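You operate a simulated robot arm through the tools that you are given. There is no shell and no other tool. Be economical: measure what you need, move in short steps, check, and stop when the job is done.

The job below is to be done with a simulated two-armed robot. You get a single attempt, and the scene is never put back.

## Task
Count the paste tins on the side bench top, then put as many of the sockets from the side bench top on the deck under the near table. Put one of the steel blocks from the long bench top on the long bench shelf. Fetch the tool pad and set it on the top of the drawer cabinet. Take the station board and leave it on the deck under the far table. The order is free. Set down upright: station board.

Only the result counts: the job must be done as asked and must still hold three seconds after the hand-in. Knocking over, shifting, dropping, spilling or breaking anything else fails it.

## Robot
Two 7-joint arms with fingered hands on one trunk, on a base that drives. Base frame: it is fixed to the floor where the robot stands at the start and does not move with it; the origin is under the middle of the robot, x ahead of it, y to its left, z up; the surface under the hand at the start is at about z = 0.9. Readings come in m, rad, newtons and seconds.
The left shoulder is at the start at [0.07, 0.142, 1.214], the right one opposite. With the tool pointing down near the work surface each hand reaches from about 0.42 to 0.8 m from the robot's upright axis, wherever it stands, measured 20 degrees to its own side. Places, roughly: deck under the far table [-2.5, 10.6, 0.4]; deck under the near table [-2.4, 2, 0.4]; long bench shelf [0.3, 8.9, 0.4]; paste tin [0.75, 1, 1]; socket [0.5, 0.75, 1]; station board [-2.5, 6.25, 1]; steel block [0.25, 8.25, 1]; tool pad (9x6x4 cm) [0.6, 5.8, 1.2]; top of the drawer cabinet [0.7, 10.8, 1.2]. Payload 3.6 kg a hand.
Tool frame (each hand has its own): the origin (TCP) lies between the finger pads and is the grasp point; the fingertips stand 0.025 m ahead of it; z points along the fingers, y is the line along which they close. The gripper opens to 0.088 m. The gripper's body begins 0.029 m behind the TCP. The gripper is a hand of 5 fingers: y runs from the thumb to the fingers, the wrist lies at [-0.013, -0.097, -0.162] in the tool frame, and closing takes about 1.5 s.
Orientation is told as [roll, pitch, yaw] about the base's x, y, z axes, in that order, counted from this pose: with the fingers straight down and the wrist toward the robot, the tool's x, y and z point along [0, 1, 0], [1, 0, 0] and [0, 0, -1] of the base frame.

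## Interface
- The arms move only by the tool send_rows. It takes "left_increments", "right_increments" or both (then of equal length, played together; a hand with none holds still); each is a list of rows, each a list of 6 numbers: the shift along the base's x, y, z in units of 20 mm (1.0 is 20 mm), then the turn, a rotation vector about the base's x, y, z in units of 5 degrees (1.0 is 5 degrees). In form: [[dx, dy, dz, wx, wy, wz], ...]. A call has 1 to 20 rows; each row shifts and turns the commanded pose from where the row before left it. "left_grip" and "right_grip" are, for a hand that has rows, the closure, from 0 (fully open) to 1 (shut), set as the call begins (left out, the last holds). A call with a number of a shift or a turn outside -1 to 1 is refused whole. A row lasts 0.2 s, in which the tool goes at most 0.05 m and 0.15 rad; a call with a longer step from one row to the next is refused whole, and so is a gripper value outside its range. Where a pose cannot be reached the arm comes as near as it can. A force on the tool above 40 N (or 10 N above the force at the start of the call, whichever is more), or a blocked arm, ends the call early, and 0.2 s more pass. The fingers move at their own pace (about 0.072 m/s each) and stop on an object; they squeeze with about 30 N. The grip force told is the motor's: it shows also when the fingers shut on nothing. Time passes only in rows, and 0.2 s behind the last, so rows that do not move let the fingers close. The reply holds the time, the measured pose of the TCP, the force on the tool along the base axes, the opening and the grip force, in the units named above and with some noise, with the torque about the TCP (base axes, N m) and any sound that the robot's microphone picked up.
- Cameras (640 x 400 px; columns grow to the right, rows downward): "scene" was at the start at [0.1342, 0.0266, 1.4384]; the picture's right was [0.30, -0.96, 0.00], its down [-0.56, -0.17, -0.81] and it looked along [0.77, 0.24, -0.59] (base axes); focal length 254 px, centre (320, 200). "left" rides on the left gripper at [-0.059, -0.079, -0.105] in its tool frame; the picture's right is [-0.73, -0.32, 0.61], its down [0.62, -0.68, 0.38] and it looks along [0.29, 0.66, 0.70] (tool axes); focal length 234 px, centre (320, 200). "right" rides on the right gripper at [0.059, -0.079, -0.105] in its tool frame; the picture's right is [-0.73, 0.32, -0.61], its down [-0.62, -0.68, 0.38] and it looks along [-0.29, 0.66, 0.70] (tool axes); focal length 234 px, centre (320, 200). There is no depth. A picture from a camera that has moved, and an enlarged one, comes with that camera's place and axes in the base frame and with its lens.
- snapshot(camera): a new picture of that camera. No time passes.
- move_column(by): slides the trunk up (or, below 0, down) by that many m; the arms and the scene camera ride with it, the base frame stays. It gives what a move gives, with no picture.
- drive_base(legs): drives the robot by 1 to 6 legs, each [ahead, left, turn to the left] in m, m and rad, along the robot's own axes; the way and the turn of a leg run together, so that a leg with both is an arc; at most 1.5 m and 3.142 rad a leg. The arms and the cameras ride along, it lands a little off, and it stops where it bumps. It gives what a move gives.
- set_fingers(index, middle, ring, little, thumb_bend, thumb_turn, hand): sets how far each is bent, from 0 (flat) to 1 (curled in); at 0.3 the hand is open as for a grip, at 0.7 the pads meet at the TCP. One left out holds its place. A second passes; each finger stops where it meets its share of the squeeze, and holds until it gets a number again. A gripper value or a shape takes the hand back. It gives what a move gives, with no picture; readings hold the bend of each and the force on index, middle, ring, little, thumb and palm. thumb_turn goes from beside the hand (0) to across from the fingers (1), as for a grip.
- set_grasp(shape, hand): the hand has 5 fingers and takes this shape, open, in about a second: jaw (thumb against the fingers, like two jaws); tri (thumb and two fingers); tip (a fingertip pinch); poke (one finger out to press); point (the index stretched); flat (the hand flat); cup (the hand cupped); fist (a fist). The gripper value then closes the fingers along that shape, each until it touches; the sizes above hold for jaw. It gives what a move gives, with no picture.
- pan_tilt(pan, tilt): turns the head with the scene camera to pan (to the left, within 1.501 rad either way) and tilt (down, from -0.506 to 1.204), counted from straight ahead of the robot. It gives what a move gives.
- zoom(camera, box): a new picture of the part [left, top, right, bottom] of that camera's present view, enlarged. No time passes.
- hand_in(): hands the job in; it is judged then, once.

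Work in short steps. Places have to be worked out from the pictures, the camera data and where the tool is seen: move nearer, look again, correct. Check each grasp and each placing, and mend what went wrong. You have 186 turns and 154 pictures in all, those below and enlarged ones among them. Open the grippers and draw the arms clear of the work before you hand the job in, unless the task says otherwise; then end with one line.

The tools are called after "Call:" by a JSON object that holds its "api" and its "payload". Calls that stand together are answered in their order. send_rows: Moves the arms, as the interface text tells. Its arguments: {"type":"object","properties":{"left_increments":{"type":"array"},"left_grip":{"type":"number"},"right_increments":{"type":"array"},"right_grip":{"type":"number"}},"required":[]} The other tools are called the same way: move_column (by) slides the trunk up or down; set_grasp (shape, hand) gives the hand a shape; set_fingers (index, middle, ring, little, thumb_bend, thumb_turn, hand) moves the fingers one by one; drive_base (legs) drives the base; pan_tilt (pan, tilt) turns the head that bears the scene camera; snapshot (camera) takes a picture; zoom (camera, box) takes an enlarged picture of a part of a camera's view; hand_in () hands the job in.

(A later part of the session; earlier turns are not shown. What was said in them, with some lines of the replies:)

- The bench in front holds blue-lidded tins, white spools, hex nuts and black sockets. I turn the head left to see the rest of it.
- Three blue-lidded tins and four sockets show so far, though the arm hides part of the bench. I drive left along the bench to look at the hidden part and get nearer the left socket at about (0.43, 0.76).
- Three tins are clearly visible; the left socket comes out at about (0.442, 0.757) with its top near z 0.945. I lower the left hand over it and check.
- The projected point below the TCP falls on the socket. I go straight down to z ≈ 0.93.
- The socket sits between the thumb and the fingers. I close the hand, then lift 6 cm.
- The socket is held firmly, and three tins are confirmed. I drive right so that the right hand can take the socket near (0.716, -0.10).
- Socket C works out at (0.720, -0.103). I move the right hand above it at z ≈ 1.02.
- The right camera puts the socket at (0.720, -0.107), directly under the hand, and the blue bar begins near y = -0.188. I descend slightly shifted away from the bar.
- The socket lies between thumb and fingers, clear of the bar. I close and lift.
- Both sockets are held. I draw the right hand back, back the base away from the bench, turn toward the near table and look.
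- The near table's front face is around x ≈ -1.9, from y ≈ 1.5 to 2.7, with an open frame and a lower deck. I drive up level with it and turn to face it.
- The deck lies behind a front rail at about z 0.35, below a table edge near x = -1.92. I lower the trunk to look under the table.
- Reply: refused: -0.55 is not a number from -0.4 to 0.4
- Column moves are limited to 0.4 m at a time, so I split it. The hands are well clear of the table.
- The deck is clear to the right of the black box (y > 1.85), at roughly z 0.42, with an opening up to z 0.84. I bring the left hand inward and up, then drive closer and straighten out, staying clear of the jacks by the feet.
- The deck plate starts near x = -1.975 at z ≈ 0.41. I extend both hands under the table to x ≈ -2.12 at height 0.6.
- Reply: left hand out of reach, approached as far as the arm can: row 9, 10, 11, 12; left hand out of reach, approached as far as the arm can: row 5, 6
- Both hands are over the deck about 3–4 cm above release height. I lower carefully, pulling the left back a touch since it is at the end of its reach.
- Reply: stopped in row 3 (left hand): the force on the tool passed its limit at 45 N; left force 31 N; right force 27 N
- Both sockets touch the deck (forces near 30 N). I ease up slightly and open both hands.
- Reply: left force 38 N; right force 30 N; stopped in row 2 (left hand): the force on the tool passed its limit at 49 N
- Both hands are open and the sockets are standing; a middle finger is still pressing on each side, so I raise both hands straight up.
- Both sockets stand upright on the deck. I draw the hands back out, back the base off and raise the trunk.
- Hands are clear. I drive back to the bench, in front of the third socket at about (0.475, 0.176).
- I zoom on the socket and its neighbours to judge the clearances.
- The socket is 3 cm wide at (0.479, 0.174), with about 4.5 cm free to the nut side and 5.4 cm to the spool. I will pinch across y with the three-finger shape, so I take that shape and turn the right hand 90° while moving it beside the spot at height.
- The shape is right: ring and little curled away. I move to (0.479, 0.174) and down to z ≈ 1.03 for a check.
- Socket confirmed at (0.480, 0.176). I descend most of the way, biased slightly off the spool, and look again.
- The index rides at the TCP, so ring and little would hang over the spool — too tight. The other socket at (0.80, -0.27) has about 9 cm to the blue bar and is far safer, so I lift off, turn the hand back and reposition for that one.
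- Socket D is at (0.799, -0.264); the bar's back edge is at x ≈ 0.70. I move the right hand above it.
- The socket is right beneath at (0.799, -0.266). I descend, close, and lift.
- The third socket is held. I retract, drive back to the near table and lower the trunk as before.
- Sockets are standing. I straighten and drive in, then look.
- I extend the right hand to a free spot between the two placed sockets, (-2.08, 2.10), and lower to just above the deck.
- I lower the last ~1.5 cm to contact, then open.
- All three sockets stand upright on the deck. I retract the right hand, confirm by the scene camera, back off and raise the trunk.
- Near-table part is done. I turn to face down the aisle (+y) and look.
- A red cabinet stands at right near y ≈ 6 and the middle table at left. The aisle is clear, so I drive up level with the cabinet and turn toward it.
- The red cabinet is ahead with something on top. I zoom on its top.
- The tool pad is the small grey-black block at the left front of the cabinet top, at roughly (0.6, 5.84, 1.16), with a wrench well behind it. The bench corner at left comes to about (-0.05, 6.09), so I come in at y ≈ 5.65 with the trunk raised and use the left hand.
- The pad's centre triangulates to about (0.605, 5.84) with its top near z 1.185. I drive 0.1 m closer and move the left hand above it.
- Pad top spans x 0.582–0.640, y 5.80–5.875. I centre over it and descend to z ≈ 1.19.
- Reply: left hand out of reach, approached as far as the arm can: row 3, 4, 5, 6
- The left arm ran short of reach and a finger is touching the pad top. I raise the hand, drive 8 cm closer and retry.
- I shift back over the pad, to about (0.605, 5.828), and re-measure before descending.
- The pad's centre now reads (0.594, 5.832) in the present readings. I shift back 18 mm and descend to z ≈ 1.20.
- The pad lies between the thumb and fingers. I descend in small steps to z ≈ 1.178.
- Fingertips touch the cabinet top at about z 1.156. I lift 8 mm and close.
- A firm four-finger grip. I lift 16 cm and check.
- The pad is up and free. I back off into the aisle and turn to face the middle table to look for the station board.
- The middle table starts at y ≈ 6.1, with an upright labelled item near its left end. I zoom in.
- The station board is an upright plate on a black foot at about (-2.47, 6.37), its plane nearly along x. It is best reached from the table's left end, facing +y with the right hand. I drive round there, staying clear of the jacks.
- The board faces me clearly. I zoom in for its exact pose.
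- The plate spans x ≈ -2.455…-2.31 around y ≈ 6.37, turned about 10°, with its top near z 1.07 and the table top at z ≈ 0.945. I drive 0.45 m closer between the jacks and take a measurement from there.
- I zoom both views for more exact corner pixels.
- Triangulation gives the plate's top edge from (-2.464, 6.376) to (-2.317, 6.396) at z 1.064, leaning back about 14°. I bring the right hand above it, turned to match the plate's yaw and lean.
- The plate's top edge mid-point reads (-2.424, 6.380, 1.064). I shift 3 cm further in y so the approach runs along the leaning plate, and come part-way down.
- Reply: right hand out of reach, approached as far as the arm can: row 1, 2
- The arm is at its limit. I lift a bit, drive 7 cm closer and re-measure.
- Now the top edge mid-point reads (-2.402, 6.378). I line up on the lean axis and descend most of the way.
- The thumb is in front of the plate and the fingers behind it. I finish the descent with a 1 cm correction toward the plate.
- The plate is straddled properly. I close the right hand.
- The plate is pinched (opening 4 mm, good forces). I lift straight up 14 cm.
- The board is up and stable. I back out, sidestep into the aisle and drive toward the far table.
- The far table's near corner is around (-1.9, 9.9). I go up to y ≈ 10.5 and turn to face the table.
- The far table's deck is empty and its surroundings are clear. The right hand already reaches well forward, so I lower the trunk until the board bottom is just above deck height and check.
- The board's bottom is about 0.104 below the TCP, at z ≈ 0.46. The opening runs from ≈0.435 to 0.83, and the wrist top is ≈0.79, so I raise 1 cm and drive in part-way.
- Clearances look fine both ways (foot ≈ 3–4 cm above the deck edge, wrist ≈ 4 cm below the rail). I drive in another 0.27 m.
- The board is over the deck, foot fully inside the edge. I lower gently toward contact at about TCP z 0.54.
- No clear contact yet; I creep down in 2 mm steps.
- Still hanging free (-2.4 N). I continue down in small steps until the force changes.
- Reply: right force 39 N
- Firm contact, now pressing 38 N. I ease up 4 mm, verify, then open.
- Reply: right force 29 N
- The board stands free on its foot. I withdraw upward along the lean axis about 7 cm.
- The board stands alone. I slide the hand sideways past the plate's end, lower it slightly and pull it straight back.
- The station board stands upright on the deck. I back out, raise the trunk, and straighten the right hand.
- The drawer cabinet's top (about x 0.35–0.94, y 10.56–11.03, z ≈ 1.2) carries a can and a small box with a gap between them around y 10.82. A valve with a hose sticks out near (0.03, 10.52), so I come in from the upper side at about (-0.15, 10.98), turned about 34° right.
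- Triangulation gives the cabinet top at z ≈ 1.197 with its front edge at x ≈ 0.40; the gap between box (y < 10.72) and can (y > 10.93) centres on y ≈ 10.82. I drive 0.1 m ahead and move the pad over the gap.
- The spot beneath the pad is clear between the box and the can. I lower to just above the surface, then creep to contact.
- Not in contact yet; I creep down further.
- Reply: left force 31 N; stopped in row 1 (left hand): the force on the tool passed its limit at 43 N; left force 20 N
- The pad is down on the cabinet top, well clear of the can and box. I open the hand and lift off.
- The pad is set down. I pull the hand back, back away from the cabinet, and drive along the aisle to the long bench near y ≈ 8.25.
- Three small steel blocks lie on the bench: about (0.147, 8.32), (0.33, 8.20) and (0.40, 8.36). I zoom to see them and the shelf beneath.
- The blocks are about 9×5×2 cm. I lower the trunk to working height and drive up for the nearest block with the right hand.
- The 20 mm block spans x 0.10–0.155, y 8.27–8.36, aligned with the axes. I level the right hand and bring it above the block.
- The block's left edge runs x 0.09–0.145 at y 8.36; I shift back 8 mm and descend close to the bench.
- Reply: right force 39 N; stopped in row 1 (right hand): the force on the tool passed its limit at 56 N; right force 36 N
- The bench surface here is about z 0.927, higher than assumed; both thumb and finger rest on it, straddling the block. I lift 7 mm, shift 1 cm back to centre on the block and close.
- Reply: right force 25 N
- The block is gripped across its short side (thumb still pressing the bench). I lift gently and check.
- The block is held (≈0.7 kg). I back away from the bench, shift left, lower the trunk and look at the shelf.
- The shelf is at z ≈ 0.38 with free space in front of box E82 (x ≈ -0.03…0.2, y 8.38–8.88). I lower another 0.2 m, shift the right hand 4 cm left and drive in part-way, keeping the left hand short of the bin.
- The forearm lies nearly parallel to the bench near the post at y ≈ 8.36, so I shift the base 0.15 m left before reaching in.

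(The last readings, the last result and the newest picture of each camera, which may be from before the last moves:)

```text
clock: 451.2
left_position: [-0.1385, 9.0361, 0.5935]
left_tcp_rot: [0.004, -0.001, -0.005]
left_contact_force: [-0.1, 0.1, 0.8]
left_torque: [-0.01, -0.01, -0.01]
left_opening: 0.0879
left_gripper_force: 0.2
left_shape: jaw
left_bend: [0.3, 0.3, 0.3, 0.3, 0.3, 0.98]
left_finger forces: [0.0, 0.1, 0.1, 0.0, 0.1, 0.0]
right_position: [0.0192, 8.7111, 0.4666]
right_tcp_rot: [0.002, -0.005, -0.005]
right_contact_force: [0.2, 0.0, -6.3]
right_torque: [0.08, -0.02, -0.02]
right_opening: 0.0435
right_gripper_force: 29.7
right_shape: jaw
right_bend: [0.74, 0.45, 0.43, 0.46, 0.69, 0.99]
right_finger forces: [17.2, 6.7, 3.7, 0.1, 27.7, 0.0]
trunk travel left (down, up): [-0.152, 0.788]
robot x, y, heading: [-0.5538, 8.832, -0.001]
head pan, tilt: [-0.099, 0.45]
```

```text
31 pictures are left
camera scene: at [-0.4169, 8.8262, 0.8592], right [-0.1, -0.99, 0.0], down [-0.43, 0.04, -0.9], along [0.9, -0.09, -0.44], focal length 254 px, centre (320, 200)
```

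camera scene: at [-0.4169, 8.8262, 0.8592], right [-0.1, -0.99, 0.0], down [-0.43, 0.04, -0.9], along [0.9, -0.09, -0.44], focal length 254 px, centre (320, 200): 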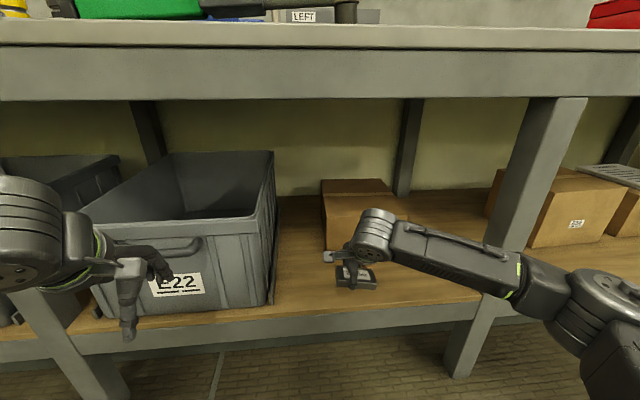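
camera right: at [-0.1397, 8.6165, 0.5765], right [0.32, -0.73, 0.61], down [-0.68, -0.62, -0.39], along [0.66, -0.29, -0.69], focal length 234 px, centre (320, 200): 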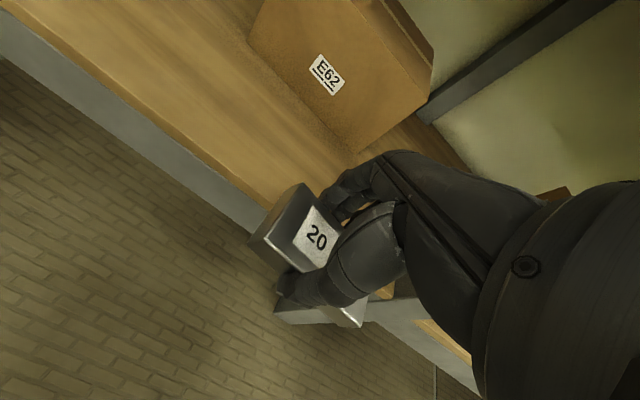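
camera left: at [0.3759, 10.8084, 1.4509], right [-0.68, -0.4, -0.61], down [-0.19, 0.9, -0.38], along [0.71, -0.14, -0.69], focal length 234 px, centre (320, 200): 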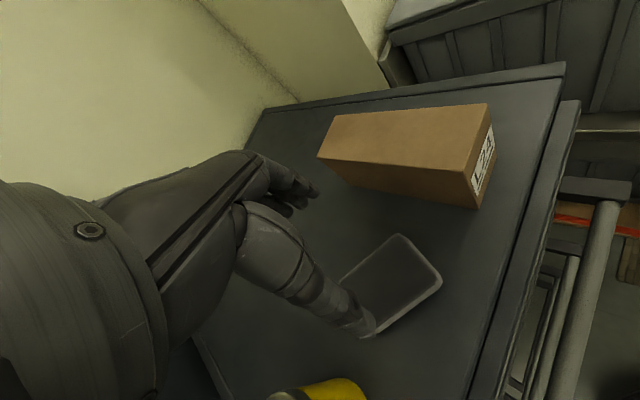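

The forearm stays in front of the post with room. I move 6 cm further in and start lowering.

Call:
{"api": "send_rows", "payload": {"right_increments": [[1, 0, 0, 0, 0, 0], [1, 0, 0, 0, 0, 0], [1, 0, 0, 0, 0, 0], [0, 0, -0.8, 0, 0, 0], [0, 0, -0.8, 0, 0, 0]]}}

Call:
{"api": "snapshot", "payload": {"camera": "scene"}}

Call:
{"api": "snapshot", "payload": {"camera": "right"}}

```text
clock: 452.4
left_position: [-0.1385, 9.0348, 0.5939]
left_tcp_rot: [0.005, -0.002, -0.005]
left_contact_force: [0.4, -0.2, 0.1]
left_torque: [0.01, 0.0, 0.01]
left_opening: 0.0879
left_gripper_force: 0.1
left_shape: jaw
left_bend: [0.3, 0.3, 0.3, 0.3, 0.3, 0.98]
left_finger forces: [0.0, 0.0, 0.0, 0.1, 0.0, 0.0]
right_position: [0.0802, 8.7097, 0.4347]
right_tcp_rot: [0.003, -0.003, -0.006]
right_contact_force: [0.1, -0.5, -7.3]
right_torque: [0.08, 0.0, 0.0]
right_opening: 0.0439
right_gripper_force: 29.8
right_shape: jaw
right_bend: [0.74, 0.45, 0.43, 0.46, 0.69, 0.99]
right_finger forces: [17.1, 6.9, 3.8, 0.1, 27.7, 0.1]
trunk travel left (down, up): [-0.152, 0.788]
robot x, y, heading: [-0.559, 8.8363, 0.001]
head pan, tilt: [-0.099, 0.45]
```

```text
30 pictures are left
camera scene: at [-0.4168, 8.8262, 0.8592], right [-0.1, -0.99, 0.0], down [-0.43, 0.04, -0.9], along [0.9, -0.09, -0.44], focal length 254 px, centre (320, 200)
```

scene: 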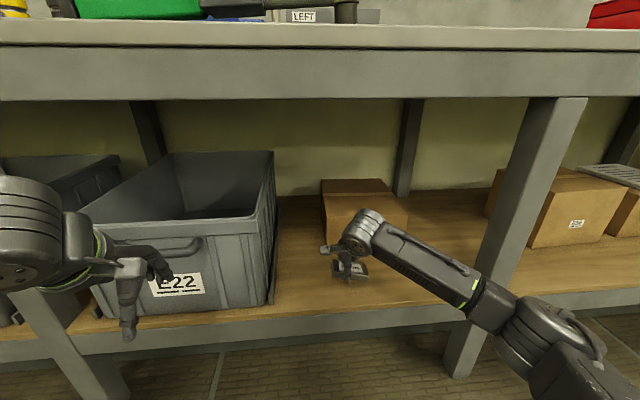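

```text
29 pictures are left
camera right: at [0.0019, 8.768, 0.5395], right [0.32, -0.73, 0.61], down [-0.68, -0.62, -0.39], along [0.66, -0.29, -0.69], focal length 234 px, centre (320, 200)
```

right: 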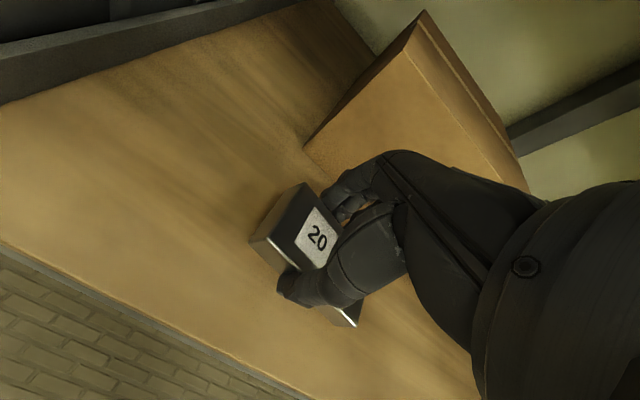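

The block is over the wood, clear of box E62. I lower in small steps to contact.

Call:
{"api": "send_rows", "payload": {"right_increments": [[0, 0, -0.3, 0, 0, 0], [0, 0, -0.3, 0, 0, 0], [0, 0, -0.2, 0, 0, 0]]}}

Call:
{"api": "send_rows", "payload": {"right_increments": [[0, 0, -0.2, 0, 0, 0], [0, 0, -0.2, 0, 0, 0], [0, 0, -0.15, 0, 0, 0]]}}

```text
clock: 453.2
left_position: [-0.1386, 9.0356, 0.5948]
left_tcp_rot: [0.003, -0.001, -0.005]
left_contact_force: [-0.3, 1.0, 0.3]
left_torque: [-0.01, -0.04, 0.02]
left_opening: 0.0881
left_gripper_force: 0.1
left_shape: jaw
left_bend: [0.3, 0.3, 0.3, 0.3, 0.3, 0.98]
left_finger forces: [0.0, 0.0, 0.1, 0.1, 0.1, 0.0]
right_position: [0.081, 8.7092, 0.4187]
right_tcp_rot: [0.002, -0.003, -0.007]
right_contact_force: [-1.3, 0.7, -7.3]
right_torque: [0.09, 0.0, -0.03]
right_opening: 0.0436
right_gripper_force: 30.1
right_shape: jaw
right_bend: [0.74, 0.45, 0.43, 0.46, 0.69, 0.99]
right_finger forces: [17.1, 6.8, 3.7, 0.0, 27.7, 0.1]
trunk travel left (down, up): [-0.152, 0.788]
robot x, y, heading: [-0.5584, 8.8375, -0.002]
head pan, tilt: [-0.099, 0.45]
```

```text
clock: 454.0
left_position: [-0.138, 9.0351, 0.595]
left_tcp_rot: [0.004, -0.001, -0.005]
left_contact_force: [-0.1, -0.2, 0.6]
left_torque: [-0.05, -0.02, -0.02]
left_opening: 0.0876
left_gripper_force: 0.1
left_shape: jaw
left_bend: [0.3, 0.3, 0.3, 0.3, 0.3, 0.98]
left_finger forces: [0.0, 0.0, 0.0, 0.1, 0.1, 0.0]
right_position: [0.0781, 8.71, 0.4074]
right_tcp_rot: [0.001, -0.006, -0.008]
right_contact_force: [0.3, 0.4, -6.8]
right_torque: [0.06, -0.01, 0.03]
right_opening: 0.0434
right_gripper_force: 29.8
right_shape: jaw
right_bend: [0.74, 0.45, 0.43, 0.46, 0.69, 0.99]
right_finger forces: [17.3, 6.7, 3.6, 0.0, 27.7, 0.1]
trunk travel left (down, up): [-0.152, 0.788]
robot x, y, heading: [-0.5603, 8.8354, -0.003]
head pan, tilt: [-0.099, 0.45]
```

Still hanging. I continue.

Call:
{"api": "send_rows", "payload": {"right_increments": [[0, 0, -0.2, 0, 0, 0], [0, 0, -0.2, 0, 0, 0], [0, 0, -0.15, 0, 0, 0], [0, 0, 0, 0, 0, 0]]}}

Call:
{"api": "snapshot", "payload": {"camera": "right"}}

```text
clock: 455.0
left_position: [-0.1382, 9.0352, 0.5942]
left_tcp_rot: [0.003, -0.001, -0.006]
left_contact_force: [-0.5, 0.4, 0.0]
left_torque: [0.02, -0.03, 0.01]
left_opening: 0.0877
left_gripper_force: 0.1
left_shape: jaw
left_bend: [0.3, 0.3, 0.3, 0.3, 0.3, 0.98]
left_finger forces: [0.0, 0.0, 0.1, 0.1, 0.0, 0.0]
right_position: [0.0794, 8.7086, 0.3976]
right_tcp_rot: [0.001, -0.002, -0.006]
right_contact_force: [-0.6, -0.6, -6.0]
right_torque: [0.07, -0.01, -0.03]
right_opening: 0.044
right_gripper_force: 30.2
right_shape: jaw
right_bend: [0.74, 0.45, 0.43, 0.46, 0.69, 0.99]
right_finger forces: [17.2, 6.8, 3.7, 0.0, 27.7, 0.0]
trunk travel left (down, up): [-0.152, 0.788]
robot x, y, heading: [-0.5618, 8.8372, -0.004]
head pan, tilt: [-0.099, 0.45]
```

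```text
28 pictures are left
camera right: at [-0.0002, 8.7674, 0.5025], right [0.32, -0.73, 0.61], down [-0.68, -0.62, -0.39], along [0.66, -0.29, -0.69], focal length 234 px, centre (320, 200)
```

right: 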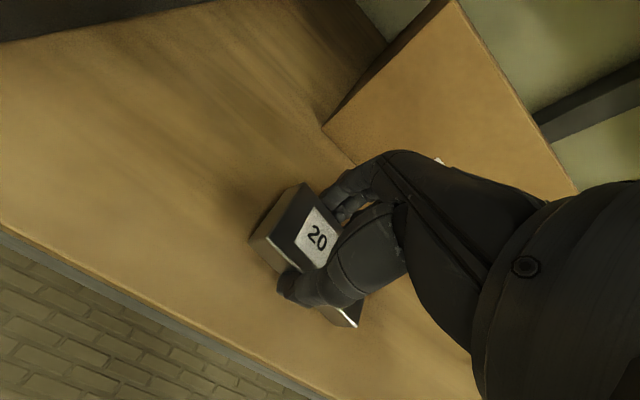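

Call:
{"api": "send_rows", "payload": {"right_increments": [[0, 0, -0.25, 0, 0, 0], [0, 0, -0.25, 0, 0, 0], [0, 0, -0.2, 0, 0, 0], [0, 0, 0, 0, 0, 0]]}}

Call:
{"api": "send_rows", "payload": {"right_increments": [[0, 0, -0.15, 0, 0, 0], [0, 0, -0.15, 0, 0, 0], [0, 0, -0.15, 0, 0, 0], [0, 0, 0, 0, 0, 0]]}}

```text
clock: 456.0
left_position: [-0.1384, 9.0355, 0.5955]
left_tcp_rot: [0.005, -0.003, -0.006]
left_contact_force: [0.0, -0.9, 0.3]
left_torque: [-0.02, -0.02, -0.01]
left_opening: 0.0879
left_gripper_force: 0.1
left_shape: jaw
left_bend: [0.3, 0.3, 0.3, 0.3, 0.3, 0.98]
left_finger forces: [0.0, 0.0, 0.0, 0.0, 0.0, 0.0]
right_position: [0.0803, 8.7102, 0.3866]
right_tcp_rot: [0.001, -0.01, -0.007]
right_contact_force: [3.6, 3.4, 10.3]
right_torque: [-0.2, -0.09, 0.18]
right_opening: 0.044
right_gripper_force: 30.0
right_shape: jaw
right_bend: [0.74, 0.45, 0.42, 0.44, 0.69, 0.98]
right_finger forces: [16.3, 7.9, 4.6, 3.5, 31.7, 0.1]
trunk travel left (down, up): [-0.152, 0.788]
robot x, y, heading: [-0.5587, 8.8317, -0.004]
head pan, tilt: [-0.099, 0.45]
```

```text
clock: 456.7
left_position: [-0.1407, 9.0363, 0.5942]
left_tcp_rot: [0.002, -0.006, -0.004]
left_contact_force: [-0.4, -1.0, 0.2]
left_torque: [0.04, 0.0, -0.01]
left_opening: 0.0879
left_gripper_force: 0.0
left_shape: jaw
left_bend: [0.3, 0.3, 0.3, 0.3, 0.3, 0.98]
left_finger forces: [0.1, 0.1, 0.1, 0.0, 0.0, 0.0]
right_position: [0.08, 8.7102, 0.3868]
right_tcp_rot: [0.009, -0.024, -0.005]
right_contact_force: [-1.0, -0.1, 28.1]
right_torque: [-0.1, 0.92, 0.1]
right_opening: 0.0436
right_gripper_force: 29.6
right_shape: jaw
right_bend: [0.74, 0.45, 0.44, 0.44, 0.71, 0.99]
right_finger forces: [15.2, 6.9, 4.4, 2.8, 52.9, 0.0]
trunk travel left (down, up): [-0.152, 0.788]
robot x, y, heading: [-0.5581, 8.8385, -0.006]
head pan, tilt: [-0.099, 0.45]
stopped in row 3 (right hand): the force on the tool passed its limit at 43 N (the readings are from after the stop); the commanded pose is now the measured one
```

The block is on the shelf. I ease slightly and open the hand, then lift away.

Call:
{"api": "send_rows", "payload": {"right_increments": [[0, 0, 0.1, 0, 0, 0], [0, 0, 0, 0, 0, 0], [0, 0, 0, 0, 0, 0], [0, 0, 0, 0, 0, 0], [0, 0, 0, 0, 0, 0], [0, 0, 0, 0, 0, 0], [0, 0, 0, 0, 0, 0]], "right_grip": 0}}

Call:
{"api": "send_rows", "payload": {"right_increments": [[0, 0, 0.4, 0, 0, 0], [0, 0, 0.7, 0, 0, 0], [0, 0, 1, 0, 0, 0], [0, 0, 1, 0, 0, 0], [0, 0, 1, 0, 0, 0], [0, 0, 1, 0, 0, 0]]}}

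Call:
{"api": "snapshot", "payload": {"camera": "right"}}

Call:
{"api": "snapshot", "payload": {"camera": "scene"}}

```text
clock: 458.3
left_position: [-0.1392, 9.0351, 0.5936]
left_tcp_rot: [0.004, -0.005, -0.005]
left_contact_force: [-0.3, -0.2, 0.3]
left_torque: [-0.01, 0.01, -0.01]
left_opening: 0.0879
left_gripper_force: 0.1
left_shape: jaw
left_bend: [0.3, 0.3, 0.3, 0.3, 0.3, 0.98]
left_finger forces: [0.0, 0.0, 0.1, 0.1, 0.0, 0.1]
right_position: [0.0802, 8.7097, 0.3834]
right_tcp_rot: [0.002, -0.016, -0.005]
right_contact_force: [1.8, 1.4, 14.8]
right_torque: [-0.02, -0.24, -0.05]
right_opening: 0.0829
right_gripper_force: 0.0
right_shape: jaw
right_bend: [0.3, 0.3, 0.3, 0.3, 0.33, 0.97]
right_finger forces: [0.0, 9.2, 0.1, 0.1, 6.3, 0.0]
trunk travel left (down, up): [-0.152, 0.788]
robot x, y, heading: [-0.5602, 8.839, 0.002]
head pan, tilt: [-0.099, 0.45]
```

```text
clock: 459.7
left_position: [-0.1377, 9.0364, 0.5929]
left_tcp_rot: [0.003, -0.002, -0.005]
left_contact_force: [0.0, -0.1, 0.7]
left_torque: [0.01, 0.0, 0.02]
left_opening: 0.0877
left_gripper_force: 0.1
left_shape: jaw
left_bend: [0.3, 0.3, 0.3, 0.3, 0.3, 0.98]
left_finger forces: [0.0, 0.0, 0.0, 0.0, 0.0, 0.0]
right_position: [0.0822, 8.7089, 0.4836]
right_tcp_rot: [0.006, -0.013, -0.008]
right_contact_force: [-0.1, 0.1, -0.1]
right_torque: [-0.01, 0.0, -0.01]
right_opening: 0.0878
right_gripper_force: 0.1
right_shape: jaw
right_bend: [0.3, 0.3, 0.3, 0.3, 0.3, 0.97]
right_finger forces: [0.0, 0.1, 0.0, 0.2, 0.0, 0.0]
trunk travel left (down, up): [-0.152, 0.788]
robot x, y, heading: [-0.5602, 8.8351, -0.008]
head pan, tilt: [-0.099, 0.45]
```

```text
27 pictures are left
camera right: at [0.0019, 8.7668, 0.5869], right [0.31, -0.73, 0.61], down [-0.68, -0.62, -0.39], along [0.66, -0.29, -0.69], focal length 234 px, centre (320, 200)
```

right: 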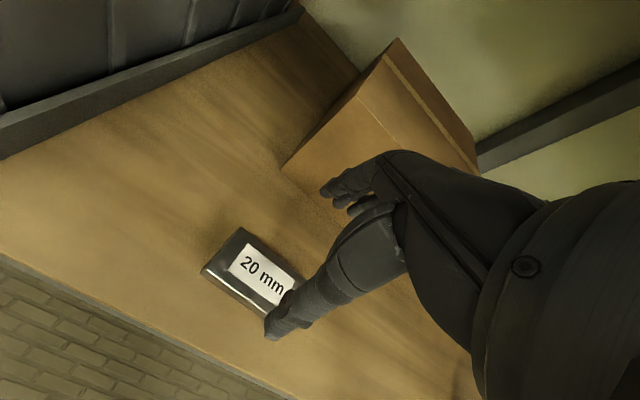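

```text
26 pictures are left
camera scene: at [-0.4177, 8.8264, 0.8593], right [-0.1, -0.99, 0.0], down [-0.43, 0.04, -0.9], along [0.9, -0.09, -0.44], focal length 254 px, centre (320, 200)
```

scene: 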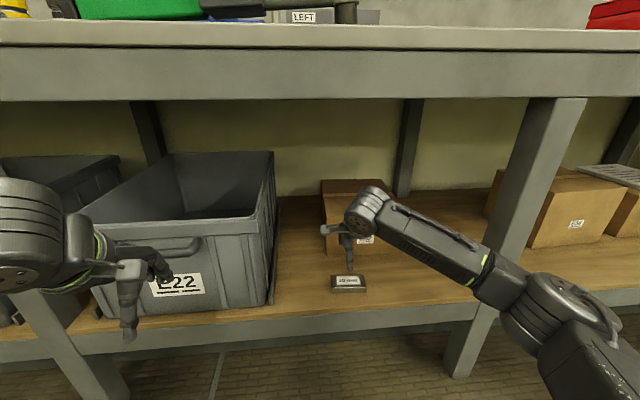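

The block lies flat on the shelf. I draw the arm out and back the base away.

Call:
{"api": "send_rows", "payload": {"right_increments": [[-1, 0, 0, 0, 0, 0], [-1, 0, 0, 0, 0, 0], [-1, 0, 0, 0, 0, 0], [-1, 0, 0, 0, 0, 0], [-1, 0, 0, 0, 0, 0], [-1, 0, 0, 0, 0, 0], [-1, 0, 0, 0, 0, 0]]}}

Call:
{"api": "drive_base", "payload": {"legs": [[-0.45, 0, 0]]}}

Call:
{"api": "move_column", "payload": {"by": 0.4}}

Call:
{"api": "snapshot", "payload": {"camera": "scene"}}

```text
clock: 461.3
left_position: [-0.1386, 9.036, 0.5919]
left_tcp_rot: [0.003, -0.002, -0.007]
left_contact_force: [-0.3, 0.9, 0.6]
left_torque: [-0.01, 0.03, -0.06]
left_opening: 0.0879
left_gripper_force: 0.1
left_shape: jaw
left_bend: [0.3, 0.3, 0.3, 0.3, 0.3, 0.98]
left_finger forces: [0.1, 0.0, 0.1, 0.0, 0.0, 0.0]
right_position: [-0.059, 8.7099, 0.4841]
right_tcp_rot: [0.004, -0.012, -0.007]
right_contact_force: [-0.1, -0.8, -0.1]
right_torque: [-0.04, 0.0, -0.03]
right_opening: 0.0878
right_gripper_force: 0.0
right_shape: jaw
right_bend: [0.3, 0.3, 0.3, 0.3, 0.3, 0.97]
right_finger forces: [0.1, 0.0, 0.0, 0.0, 0.1, 0.0]
trunk travel left (down, up): [-0.152, 0.788]
robot x, y, heading: [-0.5603, 8.8378, -0.001]
head pan, tilt: [-0.099, 0.45]
```

```text
clock: 464.0
left_position: [-0.5857, 9.0355, 0.5917]
left_tcp_rot: [0.003, -0.002, -0.011]
left_contact_force: [-0.1, 0.4, 0.4]
left_torque: [-0.01, -0.02, 0.01]
left_opening: 0.0879
left_gripper_force: 0.1
left_shape: jaw
left_bend: [0.3, 0.3, 0.3, 0.3, 0.3, 0.98]
left_finger forces: [0.0, 0.0, 0.0, 0.0, 0.1, 0.0]
right_position: [-0.5087, 8.7081, 0.483]
right_tcp_rot: [0.006, -0.011, -0.013]
right_contact_force: [0.4, -0.1, -0.6]
right_torque: [-0.01, -0.02, 0.01]
right_opening: 0.0876
right_gripper_force: 0.0
right_shape: jaw
right_bend: [0.3, 0.3, 0.3, 0.3, 0.3, 0.97]
right_finger forces: [0.0, 0.0, 0.0, 0.1, 0.1, 0.1]
trunk travel left (down, up): [-0.152, 0.788]
robot x, y, heading: [-1.008, 8.837, -0.012]
head pan, tilt: [-0.099, 0.45]
```

```text
clock: 467.8
left_position: [-0.5864, 9.0346, 0.9924]
left_tcp_rot: [0.003, -0.003, -0.013]
left_contact_force: [0.0, -0.3, -0.4]
left_torque: [0.0, 0.0, 0.0]
left_opening: 0.0876
left_gripper_force: 0.1
left_shape: jaw
left_bend: [0.3, 0.3, 0.3, 0.3, 0.3, 0.98]
left_finger forces: [0.0, 0.1, 0.0, 0.1, 0.1, 0.1]
right_position: [-0.5085, 8.7087, 0.8842]
right_tcp_rot: [0.005, -0.013, -0.013]
right_contact_force: [0.3, -0.7, -0.3]
right_torque: [0.01, -0.02, -0.01]
right_opening: 0.0876
right_gripper_force: 0.1
right_shape: jaw
right_bend: [0.3, 0.3, 0.3, 0.3, 0.3, 0.97]
right_finger forces: [0.0, 0.0, 0.1, 0.0, 0.0, 0.0]
trunk travel left (down, up): [-0.552, 0.388]
robot x, y, heading: [-1.0088, 8.8392, -0.011]
head pan, tilt: [-0.099, 0.45]
```

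```text
25 pictures are left
camera scene: at [-0.8668, 8.8282, 1.2563], right [-0.11, -0.99, 0.0], down [-0.43, 0.05, -0.9], along [0.89, -0.1, -0.44], focal length 254 px, centre (320, 200)
```

scene: 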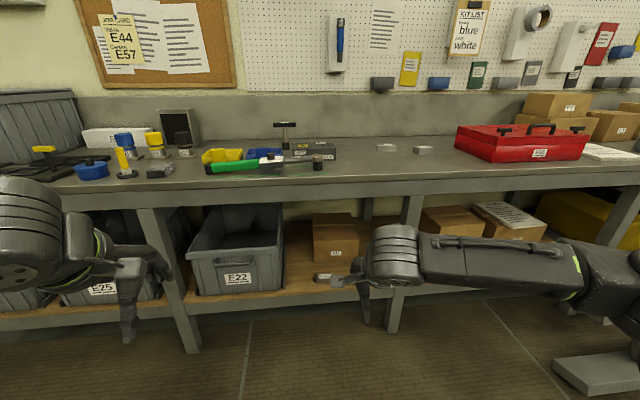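

Everything is in place: three sockets (for three tins) on the near deck, the board upright on the far deck, the pad on the cabinet and the block on the shelf. Hands are open and clear, so I hand in.

Call:
{"api": "hand_in", "payload": {}}

```text
The job is handed in.
```

I counted 3 paste tins and put 3 sockets on the deck under the near table. The 20 mm steel block is on the long bench shelf, the tool pad is on top of the drawer cabinet, and the station board stands upright on the deck under the far table; the job is handed in.
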